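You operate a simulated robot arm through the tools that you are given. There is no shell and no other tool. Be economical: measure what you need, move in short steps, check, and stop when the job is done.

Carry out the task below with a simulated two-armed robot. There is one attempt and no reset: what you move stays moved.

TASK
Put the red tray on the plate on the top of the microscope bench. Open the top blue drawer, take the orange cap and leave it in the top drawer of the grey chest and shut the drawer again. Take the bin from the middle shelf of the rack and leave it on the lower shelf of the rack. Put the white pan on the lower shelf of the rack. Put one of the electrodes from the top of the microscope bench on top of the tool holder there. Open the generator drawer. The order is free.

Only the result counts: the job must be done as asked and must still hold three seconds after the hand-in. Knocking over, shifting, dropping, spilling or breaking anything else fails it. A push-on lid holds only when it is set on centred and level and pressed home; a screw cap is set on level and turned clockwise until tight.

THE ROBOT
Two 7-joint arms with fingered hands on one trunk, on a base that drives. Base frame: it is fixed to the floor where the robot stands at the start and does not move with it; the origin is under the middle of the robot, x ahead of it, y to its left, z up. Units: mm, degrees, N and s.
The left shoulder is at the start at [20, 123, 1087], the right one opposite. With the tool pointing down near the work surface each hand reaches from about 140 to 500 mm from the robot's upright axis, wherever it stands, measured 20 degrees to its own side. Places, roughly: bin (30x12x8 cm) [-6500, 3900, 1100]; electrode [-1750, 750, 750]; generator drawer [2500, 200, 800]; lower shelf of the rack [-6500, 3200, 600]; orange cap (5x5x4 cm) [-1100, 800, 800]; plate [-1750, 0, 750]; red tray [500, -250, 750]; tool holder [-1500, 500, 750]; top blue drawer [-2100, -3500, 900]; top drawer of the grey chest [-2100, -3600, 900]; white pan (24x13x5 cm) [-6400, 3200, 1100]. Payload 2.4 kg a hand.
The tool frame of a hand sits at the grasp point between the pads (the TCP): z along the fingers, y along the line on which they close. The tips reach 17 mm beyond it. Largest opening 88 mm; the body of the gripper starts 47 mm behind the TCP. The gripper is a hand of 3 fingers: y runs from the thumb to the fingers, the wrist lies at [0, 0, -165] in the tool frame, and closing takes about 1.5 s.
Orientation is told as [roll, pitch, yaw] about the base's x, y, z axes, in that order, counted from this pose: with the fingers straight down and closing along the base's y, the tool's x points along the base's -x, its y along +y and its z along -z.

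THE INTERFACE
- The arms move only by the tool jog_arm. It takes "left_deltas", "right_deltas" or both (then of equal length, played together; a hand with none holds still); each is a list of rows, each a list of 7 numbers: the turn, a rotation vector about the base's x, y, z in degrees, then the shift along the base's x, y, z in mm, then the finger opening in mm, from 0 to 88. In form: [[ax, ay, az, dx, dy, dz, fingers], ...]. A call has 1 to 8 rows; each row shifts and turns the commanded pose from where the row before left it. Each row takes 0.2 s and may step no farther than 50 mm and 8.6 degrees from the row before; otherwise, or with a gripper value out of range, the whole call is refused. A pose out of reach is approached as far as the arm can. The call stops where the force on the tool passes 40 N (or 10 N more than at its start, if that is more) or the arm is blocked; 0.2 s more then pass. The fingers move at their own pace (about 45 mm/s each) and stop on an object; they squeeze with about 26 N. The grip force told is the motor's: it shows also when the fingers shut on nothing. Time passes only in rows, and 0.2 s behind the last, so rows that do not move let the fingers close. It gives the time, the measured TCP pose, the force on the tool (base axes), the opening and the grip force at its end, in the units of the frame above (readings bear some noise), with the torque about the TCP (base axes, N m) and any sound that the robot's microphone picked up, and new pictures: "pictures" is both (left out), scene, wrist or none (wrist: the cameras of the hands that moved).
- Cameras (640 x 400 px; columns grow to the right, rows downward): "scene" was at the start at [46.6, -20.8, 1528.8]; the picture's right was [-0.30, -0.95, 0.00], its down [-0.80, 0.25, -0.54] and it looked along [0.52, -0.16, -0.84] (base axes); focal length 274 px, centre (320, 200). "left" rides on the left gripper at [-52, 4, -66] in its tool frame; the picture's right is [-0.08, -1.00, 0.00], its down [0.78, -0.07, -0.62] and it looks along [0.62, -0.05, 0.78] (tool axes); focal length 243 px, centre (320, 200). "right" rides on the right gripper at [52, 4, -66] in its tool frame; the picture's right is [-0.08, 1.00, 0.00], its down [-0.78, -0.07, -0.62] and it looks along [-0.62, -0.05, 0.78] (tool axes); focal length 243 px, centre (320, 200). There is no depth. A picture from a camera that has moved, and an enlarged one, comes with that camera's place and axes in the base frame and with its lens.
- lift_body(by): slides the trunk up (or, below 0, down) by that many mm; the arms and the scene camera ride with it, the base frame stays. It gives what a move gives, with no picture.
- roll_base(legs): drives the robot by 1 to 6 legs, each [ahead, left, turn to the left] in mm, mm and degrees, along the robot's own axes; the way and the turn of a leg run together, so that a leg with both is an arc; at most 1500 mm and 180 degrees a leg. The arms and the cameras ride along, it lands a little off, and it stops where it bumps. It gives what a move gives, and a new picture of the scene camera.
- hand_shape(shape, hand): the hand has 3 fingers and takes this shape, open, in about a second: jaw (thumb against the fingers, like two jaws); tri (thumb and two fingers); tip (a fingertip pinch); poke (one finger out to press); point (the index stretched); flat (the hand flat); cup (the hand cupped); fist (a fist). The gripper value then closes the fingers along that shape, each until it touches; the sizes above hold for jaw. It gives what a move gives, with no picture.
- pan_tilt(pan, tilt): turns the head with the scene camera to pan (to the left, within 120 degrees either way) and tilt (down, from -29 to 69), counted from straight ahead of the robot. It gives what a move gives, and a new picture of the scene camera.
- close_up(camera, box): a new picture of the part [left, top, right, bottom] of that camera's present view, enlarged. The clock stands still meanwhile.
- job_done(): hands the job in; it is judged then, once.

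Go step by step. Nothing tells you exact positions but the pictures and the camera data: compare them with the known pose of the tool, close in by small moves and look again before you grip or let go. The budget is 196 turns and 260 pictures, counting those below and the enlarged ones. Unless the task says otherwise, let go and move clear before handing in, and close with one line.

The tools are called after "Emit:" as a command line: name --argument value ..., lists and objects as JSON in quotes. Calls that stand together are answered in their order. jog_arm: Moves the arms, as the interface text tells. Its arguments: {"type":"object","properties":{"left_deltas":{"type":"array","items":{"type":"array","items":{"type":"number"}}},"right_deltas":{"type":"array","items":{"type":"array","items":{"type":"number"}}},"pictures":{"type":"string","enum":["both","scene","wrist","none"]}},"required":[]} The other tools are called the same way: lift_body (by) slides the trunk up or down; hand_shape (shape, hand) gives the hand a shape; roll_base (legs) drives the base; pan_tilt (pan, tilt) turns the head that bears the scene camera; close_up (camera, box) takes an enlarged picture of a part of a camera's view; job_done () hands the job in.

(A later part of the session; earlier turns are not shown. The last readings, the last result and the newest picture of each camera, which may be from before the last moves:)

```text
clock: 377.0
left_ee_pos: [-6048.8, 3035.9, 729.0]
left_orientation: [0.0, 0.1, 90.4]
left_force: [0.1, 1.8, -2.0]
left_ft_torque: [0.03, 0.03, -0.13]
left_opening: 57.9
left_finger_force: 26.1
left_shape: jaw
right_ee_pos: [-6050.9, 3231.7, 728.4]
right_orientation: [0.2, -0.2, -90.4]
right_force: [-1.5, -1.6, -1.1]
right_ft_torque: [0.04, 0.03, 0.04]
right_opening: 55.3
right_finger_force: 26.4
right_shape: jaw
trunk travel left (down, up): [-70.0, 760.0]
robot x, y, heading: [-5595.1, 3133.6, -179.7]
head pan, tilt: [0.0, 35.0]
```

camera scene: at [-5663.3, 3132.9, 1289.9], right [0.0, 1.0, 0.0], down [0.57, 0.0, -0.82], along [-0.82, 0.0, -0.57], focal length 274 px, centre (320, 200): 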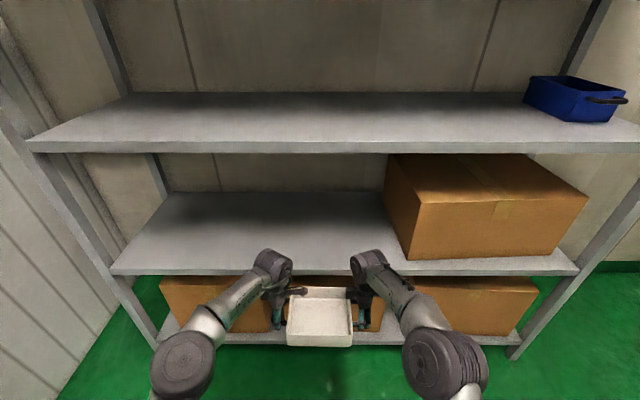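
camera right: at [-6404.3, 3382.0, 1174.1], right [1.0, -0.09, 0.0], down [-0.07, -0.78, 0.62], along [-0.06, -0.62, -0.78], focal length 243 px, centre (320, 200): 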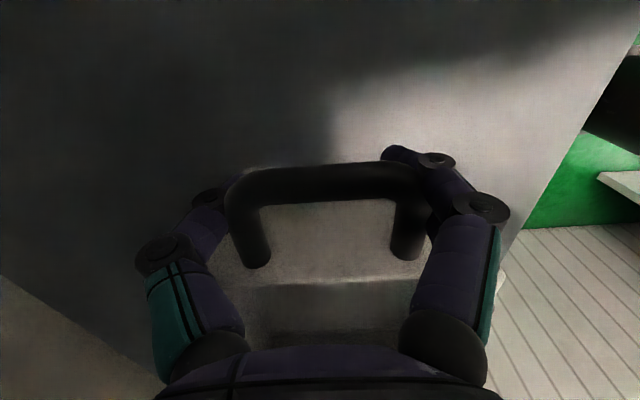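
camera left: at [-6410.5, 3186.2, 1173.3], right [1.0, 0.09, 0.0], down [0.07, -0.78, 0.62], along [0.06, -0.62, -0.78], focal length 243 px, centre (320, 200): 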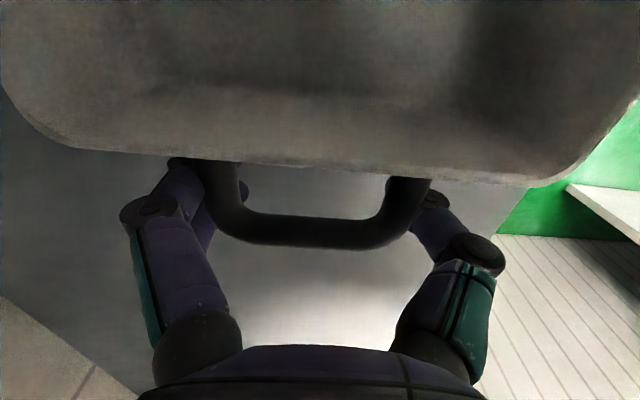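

Shelf top is about 631–640. Moving in 335 mm, then lowering with the trunk.

Emit:
roll_base --legs '[[335, 0, 0]]'

Emit:
lift_body --by -45

Emit:
jog_arm --left_deltas '[[0, 0, 0, 0, 0, -3, 50], [0, 0, 0, 0, 0, -3, 50], [0, 0, 0, 0, 0, -3, 50], [0, 0, 0, 0, 0, -3, 50], [0, 0, 0, 0, 0, 0, 50]]' --right_deltas '[[0, 0, 0, 0, 0, -3, 50], [0, 0, 0, 0, 0, -3, 50], [0, 0, 0, 0, 0, -3, 50], [0, 0, 0, 0, 0, -3, 50], [0, 0, 0, 0, 0, 0, 50]]' --pictures "wrist"

```text
clock: 379.2
left_ee_pos: [-6387.5, 3038.6, 729.5]
left_orientation: [-0.1, 0.1, 90.0]
left_force: [1.1, 1.6, -0.6]
left_ft_torque: [-0.02, 0.0, -0.09]
left_opening: 58.2
left_finger_force: 25.9
left_shape: jaw
right_ee_pos: [-6388.1, 3236.2, 727.5]
right_orientation: [0.2, -0.2, -90.6]
right_force: [-0.9, -2.3, 0.4]
right_ft_torque: [-0.03, -0.02, 0.02]
right_opening: 55.0
right_finger_force: 25.8
right_shape: jaw
trunk travel left (down, up): [-70.0, 760.0]
robot x, y, heading: [-5934.2, 3137.7, 179.6]
head pan, tilt: [0.0, 35.0]
camera scene: at [-6002.1, 3133.7, 1329.9], right [0.0, 1.0, 0.0], down [0.57, 0.0, -0.82], along [-0.82, 0.0, -0.57], focal length 274 px, centre (320, 200)
```

scene: 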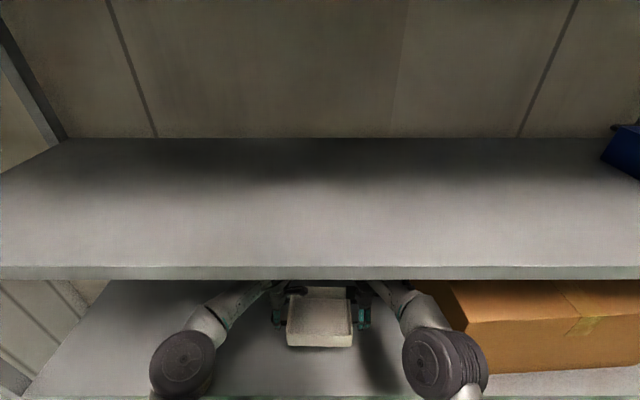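

```text
clock: 380.1
left_ee_pos: [-6388.4, 3038.4, 682.2]
left_orientation: [0.0, 0.1, 90.0]
left_force: [0.5, 0.1, -1.1]
left_ft_torque: [-0.01, -0.01, -0.12]
left_opening: 58.2
left_finger_force: 25.7
left_shape: jaw
right_ee_pos: [-6389.1, 3235.6, 682.3]
right_orientation: [0.2, -0.1, -90.6]
right_force: [-0.5, -2.0, -1.2]
right_ft_torque: [-0.04, 0.03, -0.01]
right_opening: 55.3
right_finger_force: 26.1
right_shape: jaw
trunk travel left (down, up): [-25.0, 805.0]
robot x, y, heading: [-5933.7, 3135.7, 179.8]
head pan, tilt: [0.0, 35.0]
```

```text
clock: 381.3
left_ee_pos: [-6387.3, 3038.4, 670.5]
left_orientation: [-0.1, 0.1, 89.9]
left_force: [0.5, 1.1, -0.6]
left_ft_torque: [0.02, 0.01, -0.14]
left_opening: 58.1
left_finger_force: 25.9
left_shape: jaw
right_ee_pos: [-6388.8, 3236.3, 671.1]
right_orientation: [0.3, -0.1, -90.6]
right_force: [-1.2, -1.1, -0.9]
right_ft_torque: [0.02, 0.0, -0.01]
right_opening: 55.2
right_finger_force: 26.9
right_shape: jaw
trunk travel left (down, up): [-25.0, 805.0]
robot x, y, heading: [-5934.0, 3131.6, 179.8]
head pan, tilt: [0.0, 35.0]
camera right: at [-6384.4, 3288.1, 737.3], right [1.0, -0.09, 0.0], down [-0.08, -0.78, 0.62], along [-0.06, -0.62, -0.78], focal length 243 px, centre (320, 200)
camera left: at [-6391.7, 3090.4, 735.8], right [1.0, 0.08, 0.0], down [0.07, -0.78, 0.62], along [0.05, -0.62, -0.78], focal length 243 px, centre (320, 200)
```

right: 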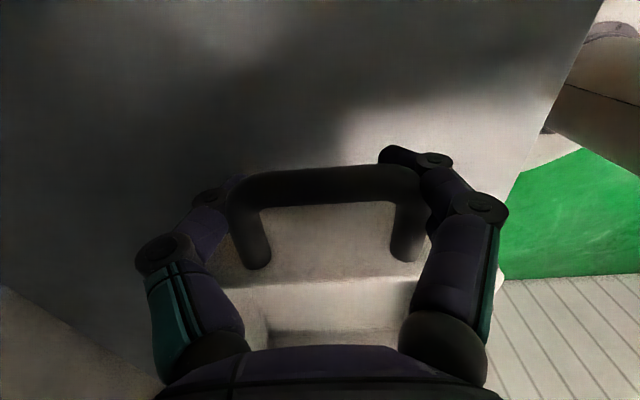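
left: 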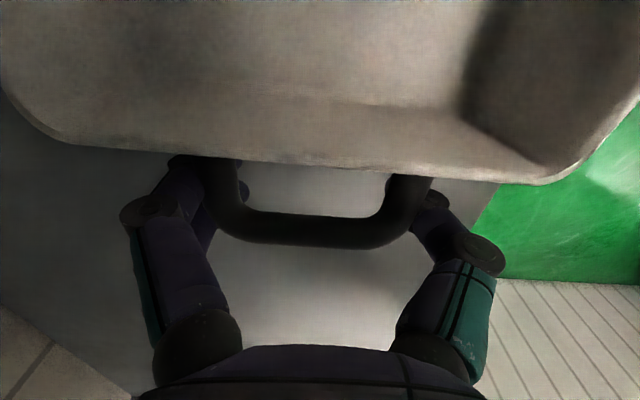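

No contact yet; lowering in 3 mm steps.

Emit:
jog_arm --left_deltas '[[0, 0, 0, 0, 0, -3, 50], [0, 0, 0, 0, 0, -3, 50], [0, 0, 0, 0, 0, -3, 50], [0, 0, 0, 0, 0, -3, 50], [0, 0, 0, 0, 0, -3, 50], [0, 0, 0, 0, 0, 0, 50]]' --right_deltas '[[0, 0, 0, 0, 0, -3, 50], [0, 0, 0, 0, 0, -3, 50], [0, 0, 0, 0, 0, -3, 50], [0, 0, 0, 0, 0, -3, 50], [0, 0, 0, 0, 0, -3, 50], [0, 0, 0, 0, 0, 0, 50]]' --pictures "none"

```text
clock: 382.7
left_ee_pos: [-6388.9, 3038.0, 656.1]
left_orientation: [0.1, 0.1, 90.0]
left_force: [0.5, -2.4, -1.4]
left_ft_torque: [0.03, 0.02, -0.18]
left_opening: 58.0
left_finger_force: 26.0
left_shape: jaw
right_ee_pos: [-6387.5, 3236.5, 654.7]
right_orientation: [0.2, -0.2, -90.6]
right_force: [-0.8, 1.5, -0.7]
right_ft_torque: [-0.01, 0.0, -0.04]
right_opening: 55.0
right_finger_force: 26.3
right_shape: jaw
trunk travel left (down, up): [-25.0, 805.0]
robot x, y, heading: [-5931.3, 3134.5, 179.8]
head pan, tilt: [0.0, 35.0]
```

Emit:
jog_arm --left_deltas '[[0, 0, 0, 0, 0, -3, 50], [0, 0, 0, 0, 0, -3, 50], [0, 0, 0, 0, 0, -3, 50], [0, 0, 0, 0, 0, -3, 50], [0, 0, 0, 0, 0, -3, 50], [0, 0, 0, 0, 0, -3, 50], [0, 0, 0, 0, 0, 0, 50]]' --right_deltas '[[0, 0, 0, 0, 0, -3, 50], [0, 0, 0, 0, 0, -3, 50], [0, 0, 0, 0, 0, -3, 50], [0, 0, 0, 0, 0, -3, 50], [0, 0, 0, 0, 0, -3, 50], [0, 0, 0, 0, 0, -3, 50], [0, 0, 0, 0, 0, 0, 50]]' --pictures "wrist"

```text
clock: 384.3
left_ee_pos: [-6387.6, 3037.5, 638.3]
left_orientation: [-0.1, 0.1, 90.0]
left_force: [1.0, 0.7, -1.2]
left_ft_torque: [0.0, 0.03, -0.14]
left_opening: 58.2
left_finger_force: 26.1
left_shape: jaw
right_ee_pos: [-6388.7, 3235.4, 637.4]
right_orientation: [0.2, -0.1, -90.5]
right_force: [-1.5, -0.2, -1.5]
right_ft_torque: [0.02, 0.0, -0.02]
right_opening: 55.1
right_finger_force: 26.0
right_shape: jaw
trunk travel left (down, up): [-25.0, 805.0]
robot x, y, heading: [-5935.4, 3135.2, 179.6]
head pan, tilt: [0.0, 35.0]
camera right: at [-6384.0, 3287.9, 703.9], right [1.0, -0.09, 0.0], down [-0.08, -0.78, 0.62], along [-0.06, -0.62, -0.78], focal length 243 px, centre (320, 200)
camera left: at [-6391.4, 3090.4, 703.0], right [1.0, 0.08, 0.0], down [0.07, -0.78, 0.62], along [0.05, -0.62, -0.78], focal length 243 px, centre (320, 200)
```

right: 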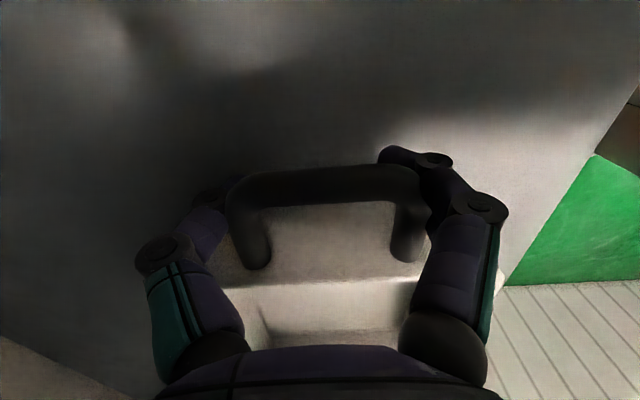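
left: 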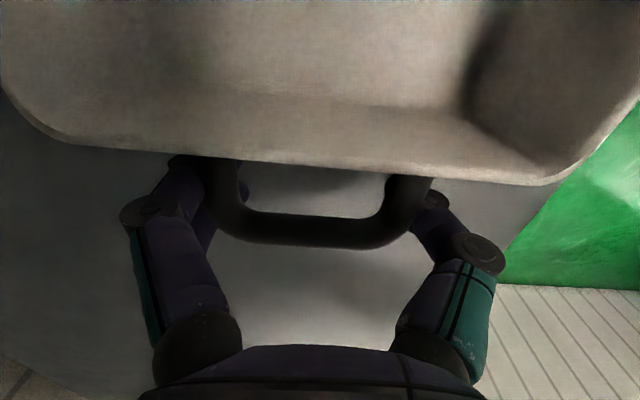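

From this view the shelf is nearer z≈585–600. Continuing down slowly.

Emit:
jog_arm --left_deltas '[[0, 0, 0, 0, 0, -3, 50], [0, 0, 0, 0, 0, -3, 50], [0, 0, 0, 0, 0, -3, 50], [0, 0, 0, 0, 0, -3, 50], [0, 0, 0, 0, 0, -3, 50], [0, 0, 0, 0, 0, -3, 50], [0, 0, 0, 0, 0, 0, 50]]' --right_deltas '[[0, 0, 0, 0, 0, -3, 50], [0, 0, 0, 0, 0, -3, 50], [0, 0, 0, 0, 0, -3, 50], [0, 0, 0, 0, 0, -3, 50], [0, 0, 0, 0, 0, -3, 50], [0, 0, 0, 0, 0, -3, 50], [0, 0, 0, 0, 0, 0, 50]]' --pictures "none"

```text
clock: 385.9
left_ee_pos: [-6387.0, 3038.5, 623.1]
left_orientation: [0.5, 0.0, 90.0]
left_force: [-8.1, -4.8, 36.4]
left_ft_torque: [0.09, 0.66, 0.12]
left_opening: 53.3
left_finger_force: 25.6
left_shape: jaw
right_ee_pos: [-6387.9, 3235.2, 621.6]
right_orientation: [0.0, -0.1, -90.6]
right_force: [-0.8, 11.2, 26.4]
right_ft_torque: [-0.22, -0.34, 0.27]
right_opening: 48.7
right_finger_force: 26.0
right_shape: jaw
trunk travel left (down, up): [-25.0, 805.0]
robot x, y, heading: [-5932.5, 3132.6, 179.6]
head pan, tilt: [0.0, 35.0]
```

Contact with the lower shelf. Easing up 3 mm, then opening both hands.

Emit:
jog_arm --left_deltas '[[0, 0, 0, 0, 0, 3, 50], [0, 0, 0, 0, 0, 0, 70], [0, 0, 0, 0, 0, 0, 88], [0, 0, 0, 0, 0, 0, 88], [0, 0, 0, 0, 0, 0, 88]]' --right_deltas '[[0, 0, 0, 0, 0, 3, 50], [0, 0, 0, 0, 0, 0, 70], [0, 0, 0, 0, 0, 0, 88], [0, 0, 0, 0, 0, 0, 88], [0, 0, 0, 0, 0, 0, 88]]' --pictures "wrist"

```text
clock: 387.1
left_ee_pos: [-6387.7, 3039.0, 622.9]
left_orientation: [-0.1, 0.1, 89.9]
left_force: [1.2, -0.4, -1.1]
left_ft_torque: [-0.03, 0.01, 0.0]
left_opening: 87.8
left_finger_force: 0.0
left_shape: jaw
right_ee_pos: [-6389.4, 3235.5, 623.5]
right_orientation: [0.2, -0.1, -90.7]
right_force: [0.4, -0.6, 0.6]
right_ft_torque: [0.0, 0.0, -0.04]
right_opening: 87.9
right_finger_force: 0.0
right_shape: jaw
trunk travel left (down, up): [-25.0, 805.0]
robot x, y, heading: [-5934.4, 3132.3, 179.9]
head pan, tilt: [0.0, 35.0]
camera right: at [-6384.3, 3287.5, 688.9], right [1.0, -0.09, 0.0], down [-0.08, -0.78, 0.62], along [-0.06, -0.62, -0.78], focal length 243 px, centre (320, 200)
camera left: at [-6391.1, 3090.6, 687.7], right [1.0, 0.08, 0.0], down [0.07, -0.78, 0.62], along [0.05, -0.62, -0.78], focal length 243 px, centre (320, 200)
```

right: 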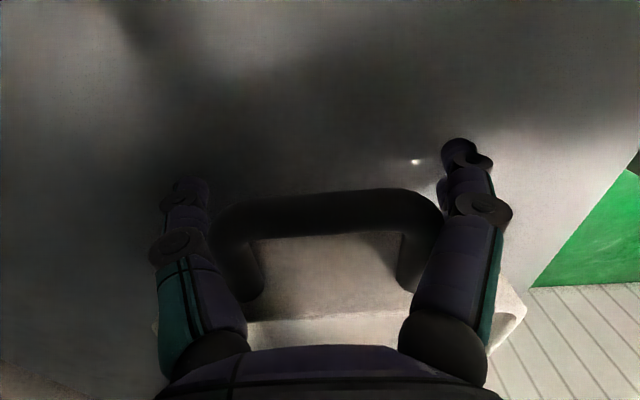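
left: 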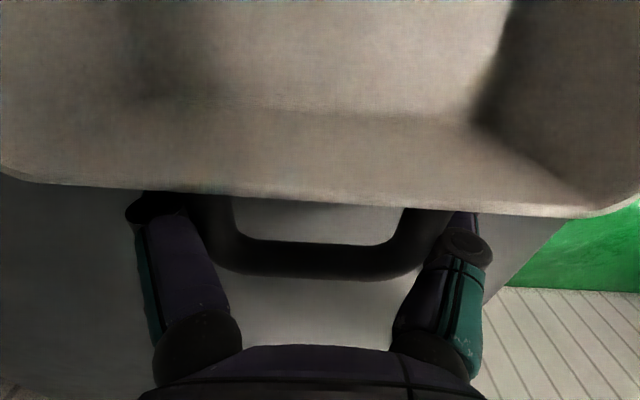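

Both free. Raise straight up with the trunk 110 mm and back off.

Emit:
lift_body --by 110

Emit:
roll_base --legs '[[-350, 0, 0]]'

```text
clock: 388.5
left_ee_pos: [-6387.8, 3038.5, 732.5]
left_orientation: [0.0, 0.0, 90.0]
left_force: [-0.3, 0.1, 0.0]
left_ft_torque: [0.01, -0.02, 0.02]
left_opening: 87.7
left_finger_force: 0.0
left_shape: jaw
right_ee_pos: [-6388.6, 3235.4, 731.5]
right_orientation: [0.2, -0.1, -90.6]
right_force: [0.3, -0.8, 0.3]
right_ft_torque: [0.01, -0.02, -0.01]
right_opening: 88.1
right_finger_force: 0.1
right_shape: jaw
trunk travel left (down, up): [-135.0, 695.0]
robot x, y, heading: [-5932.3, 3133.8, 180.0]
head pan, tilt: [0.0, 35.0]
```

```text
clock: 390.8
left_ee_pos: [-6041.4, 3035.7, 732.6]
left_orientation: [0.0, 0.1, 90.3]
left_force: [0.1, 0.1, 0.0]
left_ft_torque: [0.01, -0.03, -0.01]
left_opening: 87.9
left_finger_force: 0.1
left_shape: jaw
right_ee_pos: [-6042.5, 3232.8, 732.4]
right_orientation: [0.1, -0.1, -90.3]
right_force: [-0.3, 0.2, -0.4]
right_ft_torque: [-0.03, 0.0, -0.01]
right_opening: 88.1
right_finger_force: 0.0
right_shape: jaw
trunk travel left (down, up): [-135.0, 695.0]
robot x, y, heading: [-5590.4, 3139.4, -179.9]
head pan, tilt: [0.0, 35.0]
camera scene: at [-5656.1, 3132.9, 1394.9], right [0.0, 1.0, 0.0], down [0.57, 0.0, -0.82], along [-0.82, 0.0, -0.57], focal length 274 px, centre (320, 200)
```

scene: 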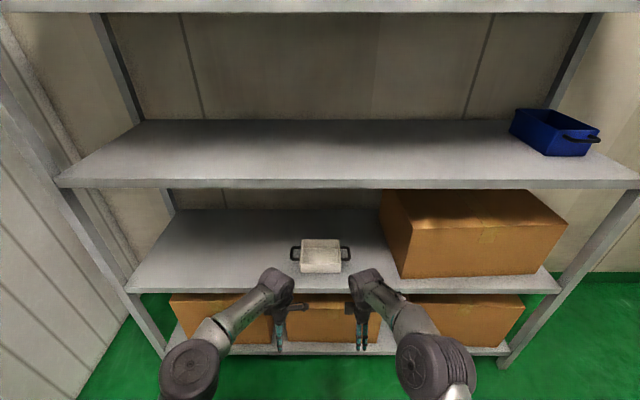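

The white pan sits on the lower shelf. Next the bin: I'll turn both hands to close sideways, raise the trunk, and slide over in front of the bin.

Emit:
jog_arm --left_deltas '[[0, 0, 8.2, 0, 0, 0, 60], [0, 0, 8.2, 0, 0, 0, 60], [0, 0, 8.2, 0, 0, 0, 60], [0, 0, 8.2, 0, 0, 0, 60], [0, 0, 8.2, 0, 0, 0, 60], [0, 0, 8.2, 0, 0, 0, 60], [0, 0, 8.2, 0, 0, 0, 60], [0, 0, 8.2, 0, 0, 0, 60]]' --right_deltas '[[0, 0, -8.2, 0, 0, 0, 60], [0, 0, -8.2, 0, 0, 0, 60], [0, 0, -8.2, 0, 0, 0, 60], [0, 0, -8.2, 0, 0, 0, 60], [0, 0, -8.2, 0, 0, 0, 60], [0, 0, -8.2, 0, 0, 0, 60], [0, 0, -8.2, 0, 0, 0, 60], [0, 0, -8.2, 0, 0, 0, 60]]' --pictures "none"

Emit:
jog_arm --left_deltas '[[0, 0, 8.2, 0, 0, 0, 60], [0, 0, 8.2, 0, 0, 0, 60], [0, 0, 7.6, 0, 0, 0, 60], [0, 0, 0, 0, 0, 0, 60]]' --right_deltas '[[0, 0, -8.2, 0, 0, 0, 60], [0, 0, -8.2, 0, 0, 0, 60], [0, 0, -7.3, 0, 0, 0, 60], [0, 0, 0, 0, 0, 0, 60]]' --pictures "none"

Emit:
lift_body --by 400

Emit:
roll_base --legs '[[0, -670, 0]]'

Emit:
close_up --camera "scene" --box '[240, 120, 440, 260]'

```text
clock: 392.6
left_ee_pos: [-6042.7, 3035.9, 732.7]
left_orientation: [0.0, 0.1, 156.0]
left_force: [0.8, 0.7, -0.3]
left_ft_torque: [-0.01, -0.02, -0.02]
left_opening: 60.1
left_finger_force: 0.0
left_shape: jaw
right_ee_pos: [-6042.7, 3232.1, 732.7]
right_orientation: [0.2, -0.1, -156.1]
right_force: [-0.8, -0.1, 0.9]
right_ft_torque: [0.03, 0.02, -0.03]
right_opening: 60.4
right_finger_force: 0.0
right_shape: jaw
trunk travel left (down, up): [-135.0, 695.0]
robot x, y, heading: [-5588.4, 3133.6, -179.9]
head pan, tilt: [0.0, 35.0]
```

```text
clock: 393.6
left_ee_pos: [-6042.1, 3034.3, 732.6]
left_orientation: [0.0, 0.2, 180.0]
left_force: [-1.4, -0.4, 1.3]
left_ft_torque: [0.03, -0.03, 0.02]
left_opening: 60.3
left_finger_force: 0.1
left_shape: jaw
right_ee_pos: [-6043.4, 3232.2, 733.2]
right_orientation: [0.0, 0.0, -179.7]
right_force: [0.3, -0.4, -0.7]
right_ft_torque: [0.02, 0.0, 0.01]
right_opening: 60.1
right_finger_force: 0.0
right_shape: jaw
trunk travel left (down, up): [-135.0, 695.0]
robot x, y, heading: [-5585.8, 3135.5, -179.9]
head pan, tilt: [0.0, 35.0]
```

```text
clock: 397.4
left_ee_pos: [-6040.6, 3035.7, 1133.3]
left_orientation: [0.0, 0.0, 179.9]
left_force: [0.6, -0.2, 1.4]
left_ft_torque: [0.0, 0.01, -0.03]
left_opening: 60.2
left_finger_force: 0.1
left_shape: jaw
right_ee_pos: [-6043.5, 3232.7, 1131.9]
right_orientation: [0.2, -0.1, -179.5]
right_force: [-0.2, 0.0, 0.1]
right_ft_torque: [-0.02, 0.0, -0.03]
right_opening: 60.5
right_finger_force: 0.1
right_shape: jaw
trunk travel left (down, up): [-535.0, 295.0]
robot x, y, heading: [-5588.2, 3134.4, -180.0]
head pan, tilt: [0.0, 35.0]
```

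```text
clock: 401.1
left_ee_pos: [-6042.9, 3706.9, 1133.1]
left_orientation: [0.0, 0.1, 179.7]
left_force: [-0.3, 0.4, 1.0]
left_ft_torque: [0.01, 0.04, 0.0]
left_opening: 60.5
left_finger_force: 0.0
left_shape: jaw
right_ee_pos: [-6043.2, 3904.2, 1132.6]
right_orientation: [0.2, 0.0, -179.7]
right_force: [-0.6, 0.2, 0.2]
right_ft_torque: [-0.02, -0.03, 0.01]
right_opening: 60.3
right_finger_force: 0.0
right_shape: jaw
trunk travel left (down, up): [-535.0, 295.0]
robot x, y, heading: [-5585.5, 3803.1, 180.0]
head pan, tilt: [0.0, 35.0]
camera scene: at [-5656.1, 3803.4, 1794.9], right [0.0, 1.0, 0.0], down [0.57, 0.0, -0.82], along [-0.82, 0.0, -0.57], focal length 274 px, centre (320, 200)
```

scene: 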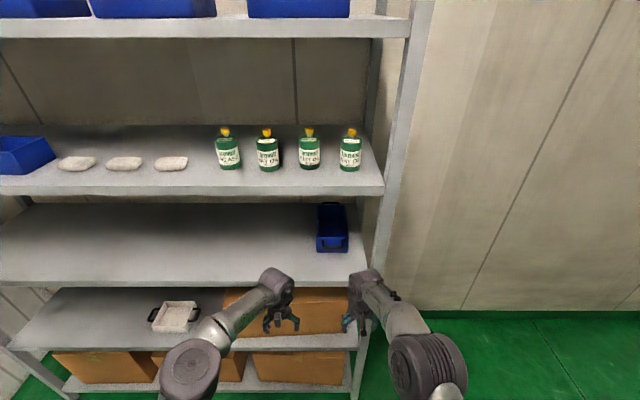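

```text
2.86 times, centred on (340, 190) of scene
camera zoom: at [-5656.1, 3803.4, 1794.9], right [0.0, 1.0, 0.0], down [0.57, 0.0, -0.82], along [-0.82, 0.0, -0.57], focal length 782 px, centre (263, 229)
```

zoom: 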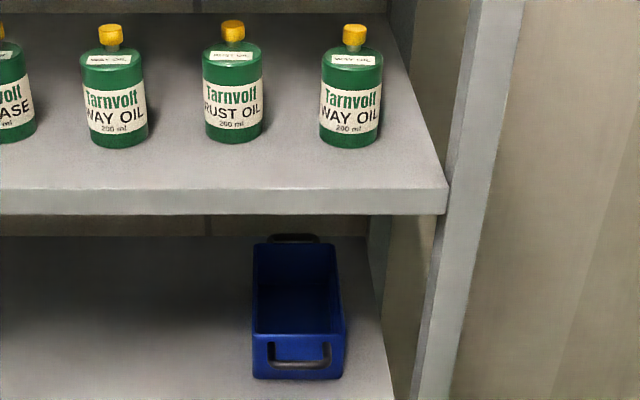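

The bin sits square: x -6380…-6580, y 3791…3907. Its middle is too deep to reach, so I'll grip the side walls near the front, drag it forward about 100 mm, then re-grip at mid-length.

Emit:
lift_body --by 24

Emit:
jog_arm --left_deltas '[[0, 0, 0, 0, 22, 0, 60], [0, 0, 0, 0, 21, 0, 60], [0, 0, 0, 0, 0, 0, 60]]' --right_deltas '[[0, 0, 0, 0, -21, 0, 60], [0, 0, 0, 0, -21, 0, 60], [0, 0, 0, 0, 0, 0, 60]]' --pictures "none"

Emit:
roll_base --legs '[[280, -43, 0]]'

Emit:
jog_arm --left_deltas '[[0, 0, 0, 0, 0, 0, 60]]' --right_deltas '[[0, 0, 0, 0, 0, 0, 60]]' --pictures "wrist"

```text
clock: 401.8
left_ee_pos: [-6041.4, 3707.1, 1157.7]
left_orientation: [0.0, 0.0, 179.7]
left_force: [-0.3, -0.2, 0.1]
left_ft_torque: [0.01, -0.01, -0.01]
left_opening: 60.1
left_finger_force: 0.1
left_shape: jaw
right_ee_pos: [-6043.5, 3904.0, 1157.8]
right_orientation: [0.2, -0.1, -179.8]
right_force: [0.2, -0.2, -0.1]
right_ft_torque: [0.0, 0.01, 0.02]
right_opening: 60.5
right_finger_force: 0.0
right_shape: jaw
trunk travel left (down, up): [-559.0, 271.0]
robot x, y, heading: [-5585.3, 3803.5, 179.6]
head pan, tilt: [0.0, 35.0]
```

```text
clock: 402.6
left_ee_pos: [-6040.1, 3749.4, 1157.7]
left_orientation: [0.0, 0.1, 179.7]
left_force: [0.6, 0.1, 0.0]
left_ft_torque: [0.0, 0.02, -0.02]
left_opening: 60.3
left_finger_force: 0.1
left_shape: jaw
right_ee_pos: [-6041.9, 3861.1, 1156.1]
right_orientation: [0.1, -0.1, -179.8]
right_force: [-0.1, 0.9, 0.1]
right_ft_torque: [0.04, 0.0, -0.01]
right_opening: 60.2
right_finger_force: 0.1
right_shape: jaw
trunk travel left (down, up): [-559.0, 271.0]
robot x, y, heading: [-5587.7, 3803.9, 179.8]
head pan, tilt: [0.0, 35.0]
```

```text
clock: 404.6
left_ee_pos: [-6332.4, 3791.6, 1155.8]
left_orientation: [0.0, 0.1, 179.6]
left_force: [0.0, 0.0, 0.3]
left_ft_torque: [0.0, -0.01, 0.02]
left_opening: 60.4
left_finger_force: 0.1
left_shape: jaw
right_ee_pos: [-6334.3, 3904.7, 1155.6]
right_orientation: [0.1, -0.1, -179.6]
right_force: [-0.2, -1.3, -1.0]
right_ft_torque: [0.0, 0.03, -0.03]
right_opening: 60.3
right_finger_force: 0.0
right_shape: jaw
trunk travel left (down, up): [-559.0, 271.0]
robot x, y, heading: [-5875.8, 3846.1, 180.0]
head pan, tilt: [0.0, 35.0]
camera scene: at [-5947.7, 3846.1, 1818.8], right [0.0, 1.0, 0.0], down [0.57, 0.0, -0.82], along [-0.82, 0.0, -0.57], focal length 274 px, centre (320, 200)
```

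scene: 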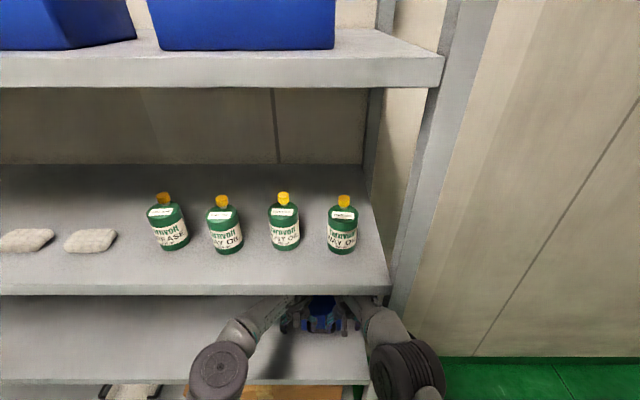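

```text
clock: 405.0
left_ee_pos: [-6331.1, 3792.3, 1157.0]
left_orientation: [0.0, 0.1, 179.8]
left_force: [-0.1, -0.4, 0.3]
left_ft_torque: [0.0, -0.01, 0.0]
left_opening: 60.3
left_finger_force: 0.1
left_shape: jaw
right_ee_pos: [-6333.2, 3904.5, 1156.6]
right_orientation: [0.1, -0.1, -179.7]
right_force: [0.2, 0.5, -0.2]
right_ft_torque: [-0.01, 0.01, -0.02]
right_opening: 60.6
right_finger_force: 0.0
right_shape: jaw
trunk travel left (down, up): [-559.0, 271.0]
robot x, y, heading: [-5878.9, 3847.8, 179.7]
head pan, tilt: [0.0, 35.0]
camera right: at [-6281.8, 3900.8, 1222.7], right [-0.08, -1.0, 0.0], down [-0.78, 0.06, 0.62], along [-0.62, 0.05, -0.78], focal length 243 px, centre (320, 200)
camera left: at [-6383.3, 3788.1, 1221.4], right [-0.08, 1.0, 0.0], down [0.78, 0.06, 0.62], along [0.62, 0.05, -0.78], focal length 243 px, centre (320, 200)
```

right: 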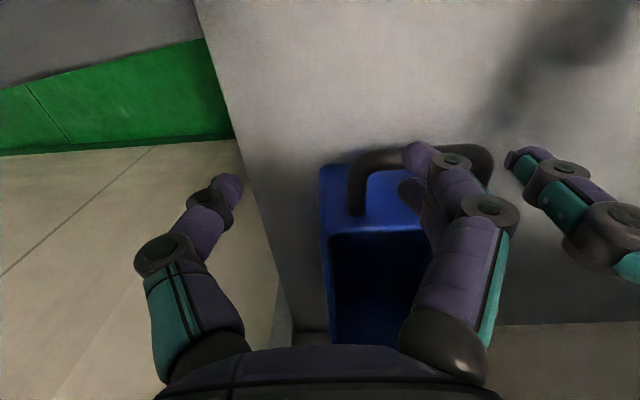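
left: 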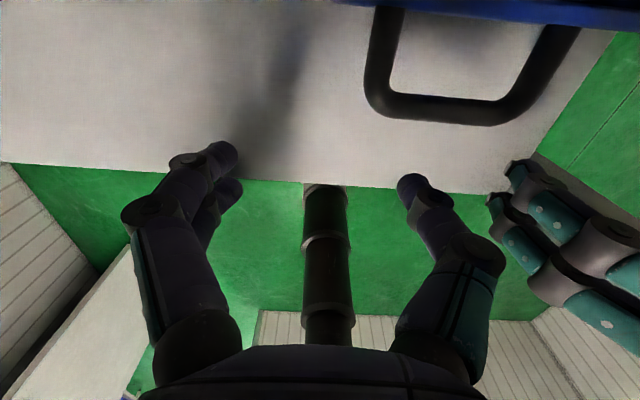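

The right wall (y≈3906) and left wall (≈3790) line up with the hands. Advancing 65 mm and lowering to straddle the walls.

Emit:
roll_base --legs '[[64, 0, 0]]'

Emit:
jog_arm --left_deltas '[[0, 0, 0, -5, 0, -10, 60], [0, 0, 0, 0, 0, -12, 60], [0, 0, 0, 0, 0, -10, 60], [0, 0, 0, 0, 0, 0, 60]]' --right_deltas '[[0, 0, 0, -5, 0, -10, 60], [0, 0, 0, 0, 0, -12, 60], [0, 0, 0, 0, 0, -10, 60], [0, 0, 0, 0, 0, 0, 60]]' --pictures "wrist"

```text
clock: 406.5
left_ee_pos: [-6353.6, 3710.9, 1151.6]
left_orientation: [-1.2, 0.4, -177.4]
left_force: [0.4, 0.1, -0.6]
left_ft_torque: [0.0, 0.01, -0.01]
left_opening: 60.0
left_finger_force: 0.0
left_shape: jaw
right_ee_pos: [-6345.3, 3829.2, 1149.9]
right_orientation: [-1.5, 1.8, -176.4]
right_force: [0.2, 0.1, 0.5]
right_ft_torque: [0.0, 0.01, 0.02]
right_opening: 59.9
right_finger_force: 0.1
right_shape: jaw
trunk travel left (down, up): [-559.0, 271.0]
robot x, y, heading: [-5900.7, 3813.0, -177.4]
head pan, tilt: [0.0, 35.0]
stopped in leg 1: the robot was blocked; the commanded pose is now the measured one
camera scene: at [-5962.0, 3807.9, 1819.4], right [-0.05, 1.0, 0.0], down [0.57, 0.03, -0.82], along [-0.82, -0.04, -0.57], focal length 274 px, centre (320, 200)
```

scene: 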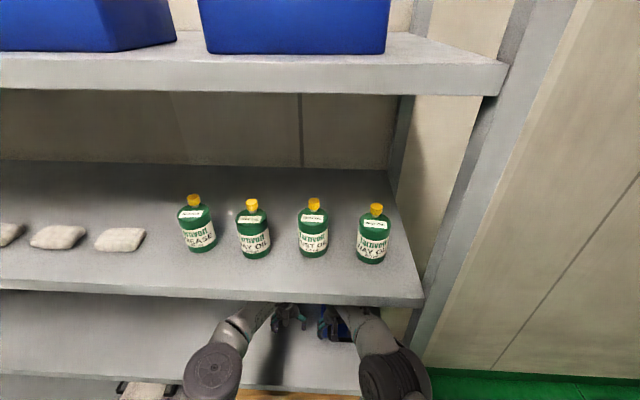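

```text
clock: 407.5
left_ee_pos: [-6362.6, 3714.6, 1117.6]
left_orientation: [-1.3, 0.6, -177.5]
left_force: [-0.7, 0.5, -0.2]
left_ft_torque: [-0.01, 0.02, 0.02]
left_opening: 60.1
left_finger_force: 0.0
left_shape: jaw
right_ee_pos: [-6350.4, 3832.7, 1116.8]
right_orientation: [-1.5, 2.1, -176.5]
right_force: [-1.2, 0.2, -0.3]
right_ft_torque: [0.01, 0.01, 0.05]
right_opening: 60.3
right_finger_force: 0.0
right_shape: jaw
right hand out of reach, approached as far as the arm can: row 3
trunk travel left (down, up): [-559.0, 271.0]
robot x, y, heading: [-5899.5, 3811.7, -176.9]
head pan, tilt: [0.0, 35.0]
camera right: at [-6300.9, 3829.9, 1184.4], right [-0.02, -1.0, -0.03], down [-0.81, 0.0, 0.59], along [-0.59, 0.04, -0.8], focal length 243 px, centre (320, 200)
camera left: at [-6414.1, 3706.2, 1181.9], right [-0.13, 0.99, 0.02], down [0.77, 0.09, 0.63], along [0.62, 0.1, -0.78], focal length 243 px, centre (320, 200)
```

right: 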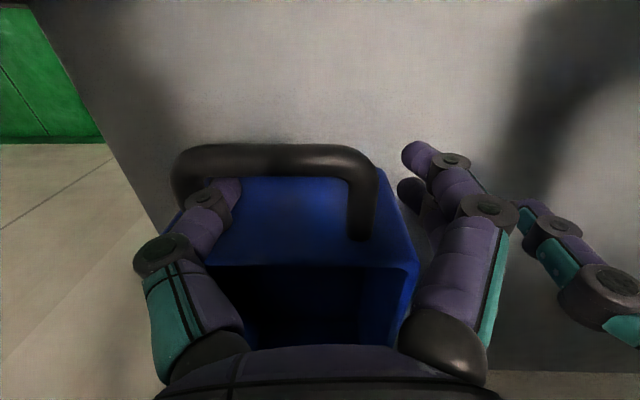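
left: 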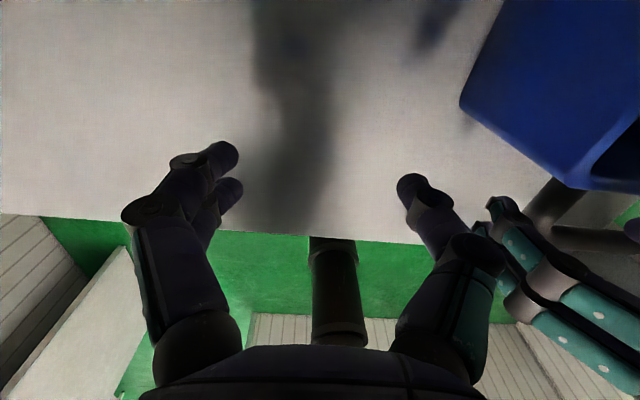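

The rack's right post stands at y≈3950 and blocked my right arm, deflecting the base. I'll raise both hands, back out, and instead drag the bin forward and left by its front handle with the left hand.

Emit:
jog_arm --left_deltas '[[0, 0, 0, 0, 0, 15, 60], [0, 0, 0, 0, 0, 20, 60]]' --right_deltas '[[0, 0, 0, 0, 0, 15, 60], [0, 0, 0, 0, 0, 20, 60]]' --pictures "none"

Emit:
roll_base --legs '[[-200, 0, 0], [0, 0, -2.8]]'

Emit:
close_up --camera "scene" --box '[220, 160, 460, 310]'

```text
clock: 408.1
left_ee_pos: [-6361.0, 3714.0, 1152.1]
left_orientation: [-1.2, 0.5, -177.4]
left_force: [-0.4, -0.1, -0.6]
left_ft_torque: [0.03, 0.0, -0.02]
left_opening: 59.9
left_finger_force: 0.0
left_shape: jaw
right_ee_pos: [-6349.4, 3833.6, 1152.1]
right_orientation: [-1.4, 2.1, -176.5]
right_force: [0.0, 0.6, 0.3]
right_ft_torque: [0.02, -0.01, 0.0]
right_opening: 60.0
right_finger_force: 0.2
right_shape: jaw
trunk travel left (down, up): [-559.0, 271.0]
robot x, y, heading: [-5904.6, 3819.4, -176.9]
head pan, tilt: [0.0, 35.0]
```

```text
clock: 410.1
left_ee_pos: [-6168.5, 3745.9, 1151.5]
left_orientation: [-1.3, 0.5, 179.8]
left_force: [-0.2, -0.6, 0.1]
left_ft_torque: [0.02, 0.01, 0.02]
left_opening: 59.8
left_finger_force: 0.1
left_shape: jaw
right_ee_pos: [-6150.2, 3864.8, 1152.7]
right_orientation: [-1.4, 2.0, -179.2]
right_force: [0.1, -0.6, 0.1]
right_ft_torque: [0.04, 0.03, -0.02]
right_opening: 60.1
right_finger_force: 0.0
right_shape: jaw
trunk travel left (down, up): [-559.0, 271.0]
robot x, y, heading: [-5703.9, 3826.3, -179.7]
head pan, tilt: [0.0, 35.0]
camera scene: at [-5771.6, 3826.3, 1818.9], right [0.0, 1.0, 0.0], down [0.57, 0.0, -0.82], along [-0.82, 0.0, -0.57], focal length 274 px, centre (320, 200)
```

scene: 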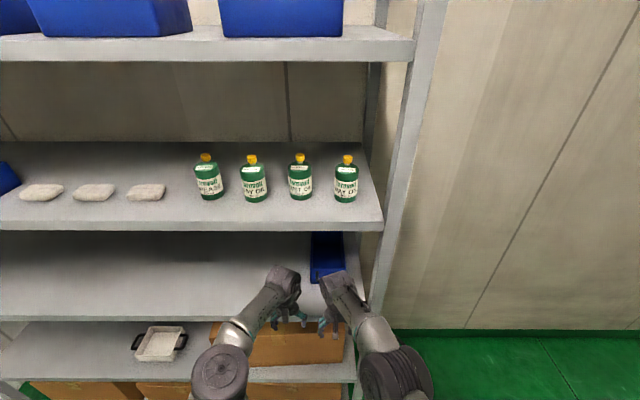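

```text
2.67 times, centred on (340, 235) of scene
camera zoom: at [-5771.6, 3826.3, 1818.9], right [0.0, 1.0, 0.0], down [0.57, 0.0, -0.82], along [-0.82, 0.0, -0.57], focal length 730 px, centre (267, 107)
```

zoom: 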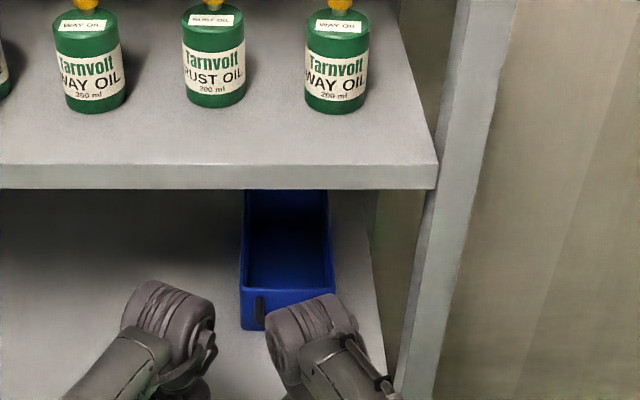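

The bin hasn't moved. I'll park the right hand close in, and bring the left hand over the bin's front handle.

Emit:
jog_arm --left_deltas '[[0, 0, 0, 0, 12, 1, 88], [0, 0, 0, 0, 12, 1, 88], [0, 0, 0, 0, 13, 1, 88], [0, 0, 0, 0, 13, 0, 88], [0, 0, 0, 0, 0, 0, 88]]' --right_deltas '[[0, 0, 0, 41, 26, 0, 60], [0, 0, 0, 41, 26, 0, 60], [0, 0, 0, 41, 26, 0, 60], [0, 0, 0, 41, 26, 0, 60], [0, 0, 0, 41, 26, 0, 60]]' --pictures "none"

Emit:
roll_base --legs '[[0, -61, 0], [150, 0, 0]]'

Emit:
jog_arm --left_deltas '[[0, 0, 0, 0, 0, 0, 88]]' --pictures "wrist"

```text
clock: 411.3
left_ee_pos: [-6158.2, 3794.7, 1155.6]
left_orientation: [-1.2, 0.7, 179.8]
left_force: [0.3, -0.7, 1.0]
left_ft_torque: [0.03, 0.02, 0.0]
left_opening: 87.5
left_finger_force: 0.0
left_shape: jaw
left hand out of reach, approached as far as the arm can: row 3
right_ee_pos: [-5943.9, 3996.6, 1149.4]
right_orientation: [-1.4, 2.0, -179.3]
right_force: [-0.3, 0.1, -0.1]
right_ft_torque: [0.02, -0.04, 0.03]
right_opening: 60.2
right_finger_force: 0.1
right_shape: jaw
trunk travel left (down, up): [-559.0, 271.0]
robot x, y, heading: [-5704.4, 3830.6, -179.9]
head pan, tilt: [0.0, 35.0]
```

```text
clock: 413.2
left_ee_pos: [-6312.6, 3855.1, 1155.6]
left_orientation: [-1.3, 0.8, 180.0]
left_force: [-0.9, -0.2, -0.4]
left_ft_torque: [0.0, -0.04, 0.01]
left_opening: 87.9
left_finger_force: 0.0
left_shape: jaw
right_ee_pos: [-6099.3, 4056.8, 1148.1]
right_orientation: [-1.3, 2.1, -179.1]
right_force: [0.4, -0.2, -0.4]
right_ft_torque: [0.02, 0.0, 0.01]
right_opening: 60.4
right_finger_force: 0.1
right_shape: jaw
trunk travel left (down, up): [-559.0, 271.0]
robot x, y, heading: [-5856.7, 3885.1, -179.7]
head pan, tilt: [0.0, 35.0]
camera scene: at [-5926.4, 3886.9, 1818.8], right [0.0, 1.0, 0.0], down [0.57, 0.0, -0.82], along [-0.82, 0.0, -0.57], focal length 274 px, centre (320, 200)
```

scene: 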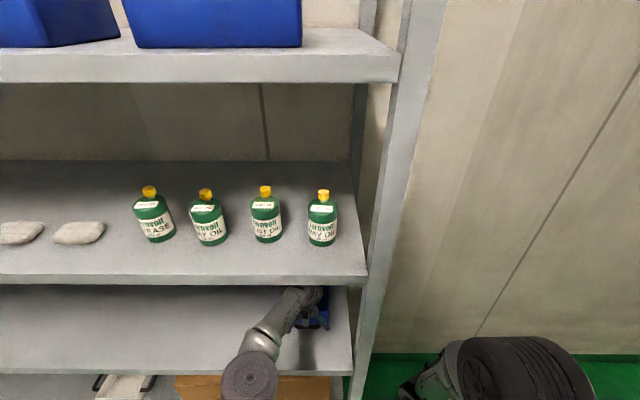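

```text
clock: 413.6
left_ee_pos: [-6310.7, 3854.3, 1156.1]
left_orientation: [-1.2, 0.6, 179.9]
left_force: [-0.3, 0.2, 0.0]
left_ft_torque: [0.02, 0.01, -0.01]
left_opening: 87.8
left_finger_force: 0.1
left_shape: jaw
right_ee_pos: [-6097.1, 4057.2, 1148.3]
right_orientation: [-1.3, 2.0, -179.1]
right_force: [0.6, 0.6, 0.0]
right_ft_torque: [-0.01, 0.0, 0.0]
right_opening: 60.0
right_finger_force: 0.0
right_shape: jaw
trunk travel left (down, up): [-559.0, 271.0]
robot x, y, heading: [-5855.9, 3888.0, -179.7]
head pan, tilt: [0.0, 35.0]
camera left: at [-6363.5, 3848.0, 1220.1], right [-0.08, 1.0, 0.02], down [0.77, 0.05, 0.63], along [0.63, 0.07, -0.78], focal length 243 px, centre (320, 200)
```

left: 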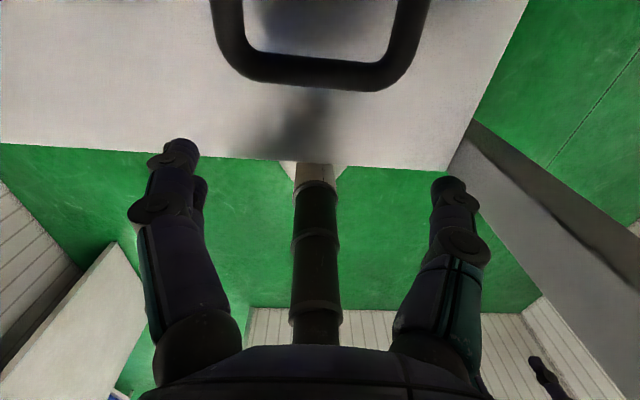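

The handle loop is at x≈-6343…-6383, y≈3816–3886. I'll roll 48 mm ahead and lower the left hand to straddle it.

Emit:
roll_base --legs '[[48, 0, 0]]'

Emit:
jog_arm --left_deltas '[[0, 0, 0, 0, -3, -12, 88], [0, 0, 0, 0, 0, 0, 88]]' --pictures "wrist"

```text
clock: 414.6
left_ee_pos: [-6362.1, 3853.6, 1155.2]
left_orientation: [-1.2, 0.7, 180.0]
left_force: [-0.8, 0.6, -0.7]
left_ft_torque: [0.02, 0.02, -0.03]
left_opening: 87.8
left_finger_force: 0.1
left_shape: jaw
right_ee_pos: [-6147.5, 4057.4, 1148.8]
right_orientation: [-1.4, 2.1, -179.1]
right_force: [0.9, 0.4, -0.4]
right_ft_torque: [0.0, -0.03, 0.02]
right_opening: 60.2
right_finger_force: 0.1
right_shape: jaw
trunk travel left (down, up): [-559.0, 271.0]
robot x, y, heading: [-5901.9, 3883.9, -179.8]
head pan, tilt: [0.0, 35.0]
camera scene: at [-5976.5, 3886.2, 1818.8], right [0.0, 1.0, 0.0], down [0.58, 0.0, -0.82], along [-0.82, 0.0, -0.58], focal length 274 px, centre (320, 200)
```

scene: 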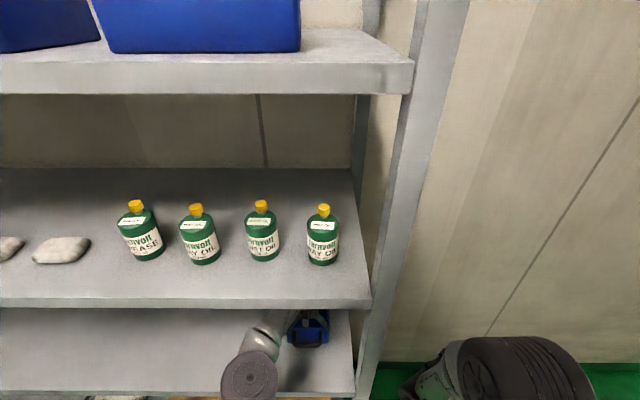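

```text
clock: 415.2
left_ee_pos: [-6362.3, 3850.7, 1144.2]
left_orientation: [-1.1, 0.6, 179.9]
left_force: [-0.3, 0.2, -0.5]
left_ft_torque: [-0.02, 0.01, -0.02]
left_opening: 87.5
left_finger_force: 0.1
left_shape: jaw
right_ee_pos: [-6148.5, 4057.6, 1147.6]
right_orientation: [-1.4, 2.0, -179.0]
right_force: [-0.6, 0.2, 0.3]
right_ft_torque: [0.0, -0.02, 0.01]
right_opening: 59.9
right_finger_force: 0.2
right_shape: jaw
trunk travel left (down, up): [-559.0, 271.0]
robot x, y, heading: [-5905.3, 3885.1, -179.8]
head pan, tilt: [0.0, 35.0]
camera left: at [-6413.2, 3844.9, 1207.8], right [-0.08, 1.0, 0.02], down [0.77, 0.05, 0.63], along [0.63, 0.07, -0.78], focal length 243 px, centre (320, 200)
```

left: 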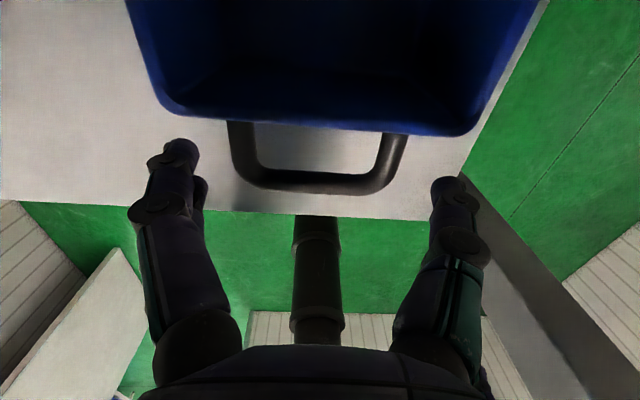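

The fingers just span the loop. I'll shift 5 mm outward and lower carefully, watching the force.

Emit:
jog_arm --left_deltas '[[0, 0, 0, 5, 0, -8, 88], [0, 0, 0, 0, 0, -8, 88], [0, 0, 0, 0, 0, -8, 88], [0, 0, 0, 0, 0, -8, 88], [0, 0, 0, 0, 0, 0, 88]]' --pictures "wrist"

```text
clock: 416.4
left_ee_pos: [-6355.2, 3850.6, 1112.3]
left_orientation: [-1.2, 0.6, 180.0]
left_force: [0.3, 0.7, -0.2]
left_ft_torque: [0.0, -0.01, 0.01]
left_opening: 87.9
left_finger_force: 0.0
left_shape: jaw
right_ee_pos: [-6147.5, 4056.8, 1147.8]
right_orientation: [-1.4, 2.1, -179.2]
right_force: [-0.5, -0.2, -0.7]
right_ft_torque: [0.01, -0.02, 0.01]
right_opening: 59.8
right_finger_force: 0.1
right_shape: jaw
trunk travel left (down, up): [-559.0, 271.0]
robot x, y, heading: [-5904.2, 3884.5, -179.8]
head pan, tilt: [0.0, 35.0]
camera left: at [-6408.3, 3845.0, 1176.5], right [-0.08, 1.0, 0.02], down [0.77, 0.05, 0.63], along [0.63, 0.07, -0.78], focal length 243 px, centre (320, 200)
```

left: 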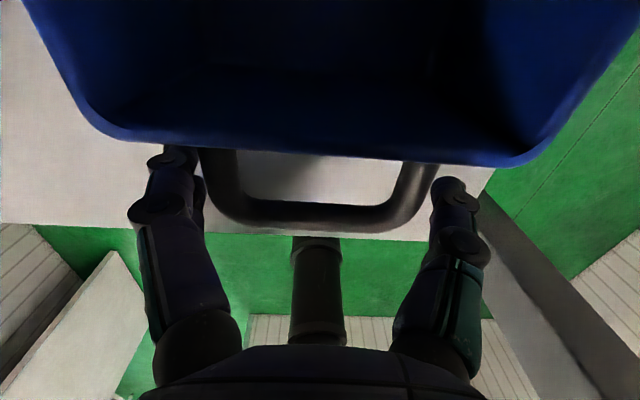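

No contact so far; closing to see whether the loop is held.

Emit:
jog_arm --left_deltas '[[0, 0, 0, 0, 0, 0, 40], [0, 0, 0, 0, 0, 0, 40], [0, 0, 0, 0, 0, 0, 40], [0, 0, 0, 0, 0, 0, 40], [0, 0, 0, 0, 0, 0, 40]]' --pictures "wrist"

```text
clock: 417.6
left_ee_pos: [-6356.4, 3851.1, 1112.2]
left_orientation: [-1.2, 0.5, 179.9]
left_force: [0.8, 0.3, -0.3]
left_ft_torque: [0.09, 0.0, 0.04]
left_opening: 74.4
left_finger_force: 26.1
left_shape: jaw
right_ee_pos: [-6146.8, 4056.2, 1148.4]
right_orientation: [-1.4, 2.1, -179.1]
right_force: [-0.2, -0.3, -1.0]
right_ft_torque: [-0.02, 0.02, -0.01]
right_opening: 59.9
right_finger_force: 0.1
right_shape: jaw
trunk travel left (down, up): [-559.0, 271.0]
robot x, y, heading: [-5903.2, 3884.6, -179.8]
head pan, tilt: [0.0, 35.0]
camera left: at [-6408.3, 3845.0, 1176.6], right [-0.08, 1.0, 0.02], down [0.77, 0.05, 0.63], along [0.63, 0.07, -0.78], focal length 243 px, centre (320, 200)
```

left: 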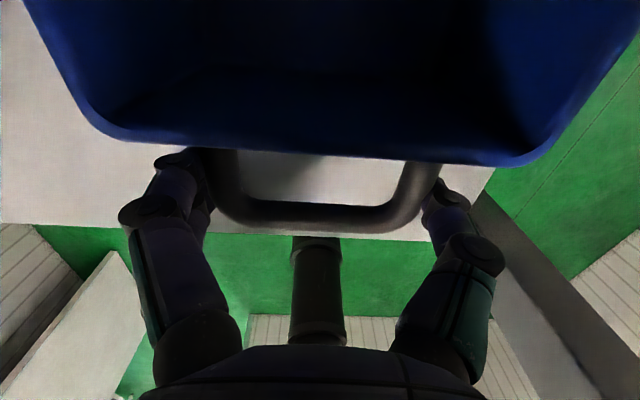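

Gripped at 74 mm. Dragging the bin forward 90 mm, then left 260 mm.

Emit:
roll_base --legs '[[-90, 0, 0], [0, 260, 0]]'

Emit:
pan_tilt --pan 0 --tilt 45

```text
clock: 420.1
left_ee_pos: [-6267.2, 3595.0, 1112.3]
left_orientation: [-1.2, 0.7, 179.6]
left_force: [-0.7, 0.0, 0.6]
left_ft_torque: [0.13, -0.01, -0.01]
left_opening: 74.4
left_finger_force: 26.4
left_shape: jaw
right_ee_pos: [-6056.8, 3799.1, 1147.2]
right_orientation: [-1.4, 2.2, -179.5]
right_force: [-0.5, 0.1, 0.3]
right_ft_torque: [0.03, 0.04, -0.03]
right_opening: 60.3
right_finger_force: 0.2
right_shape: jaw
trunk travel left (down, up): [-559.0, 271.0]
robot x, y, heading: [-5814.5, 3625.3, 179.8]
head pan, tilt: [0.0, 35.0]
camera scene: at [-5885.6, 3627.6, 1818.9], right [0.0, 1.0, 0.0], down [0.57, 0.0, -0.82], along [-0.82, 0.0, -0.57], focal length 274 px, centre (320, 200)
```

scene: 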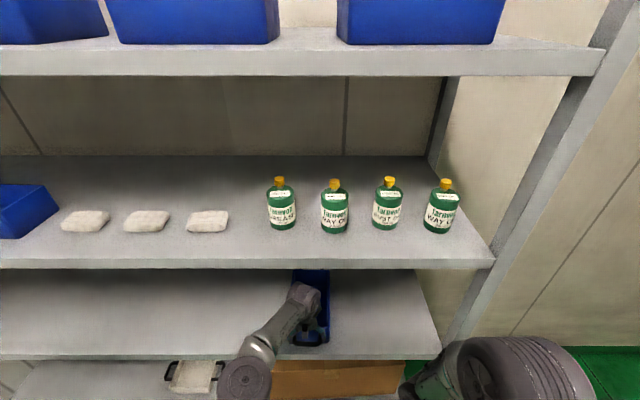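

```text
clock: 420.8
left_ee_pos: [-6268.1, 3596.1, 1111.8]
left_orientation: [-1.3, 0.6, 179.6]
left_force: [0.7, -0.8, 0.7]
left_ft_torque: [0.11, -0.03, 0.04]
left_opening: 74.5
left_finger_force: 25.8
left_shape: jaw
right_ee_pos: [-6056.1, 3801.3, 1147.2]
right_orientation: [-1.3, 2.0, -179.5]
right_force: [0.0, 1.4, 0.2]
right_ft_torque: [-0.02, 0.01, 0.0]
right_opening: 60.1
right_finger_force: 0.1
right_shape: jaw
trunk travel left (down, up): [-559.0, 271.0]
robot x, y, heading: [-5818.5, 3626.5, 179.8]
head pan, tilt: [0.0, 45.0]
camera scene: at [-5878.4, 3629.2, 1804.1], right [0.0, 1.0, 0.0], down [0.71, 0.0, -0.71], along [-0.71, 0.0, -0.71], focal length 274 px, centre (320, 200)
```

scene: 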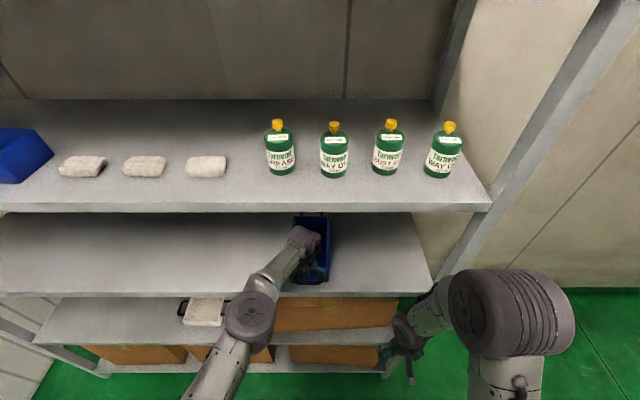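

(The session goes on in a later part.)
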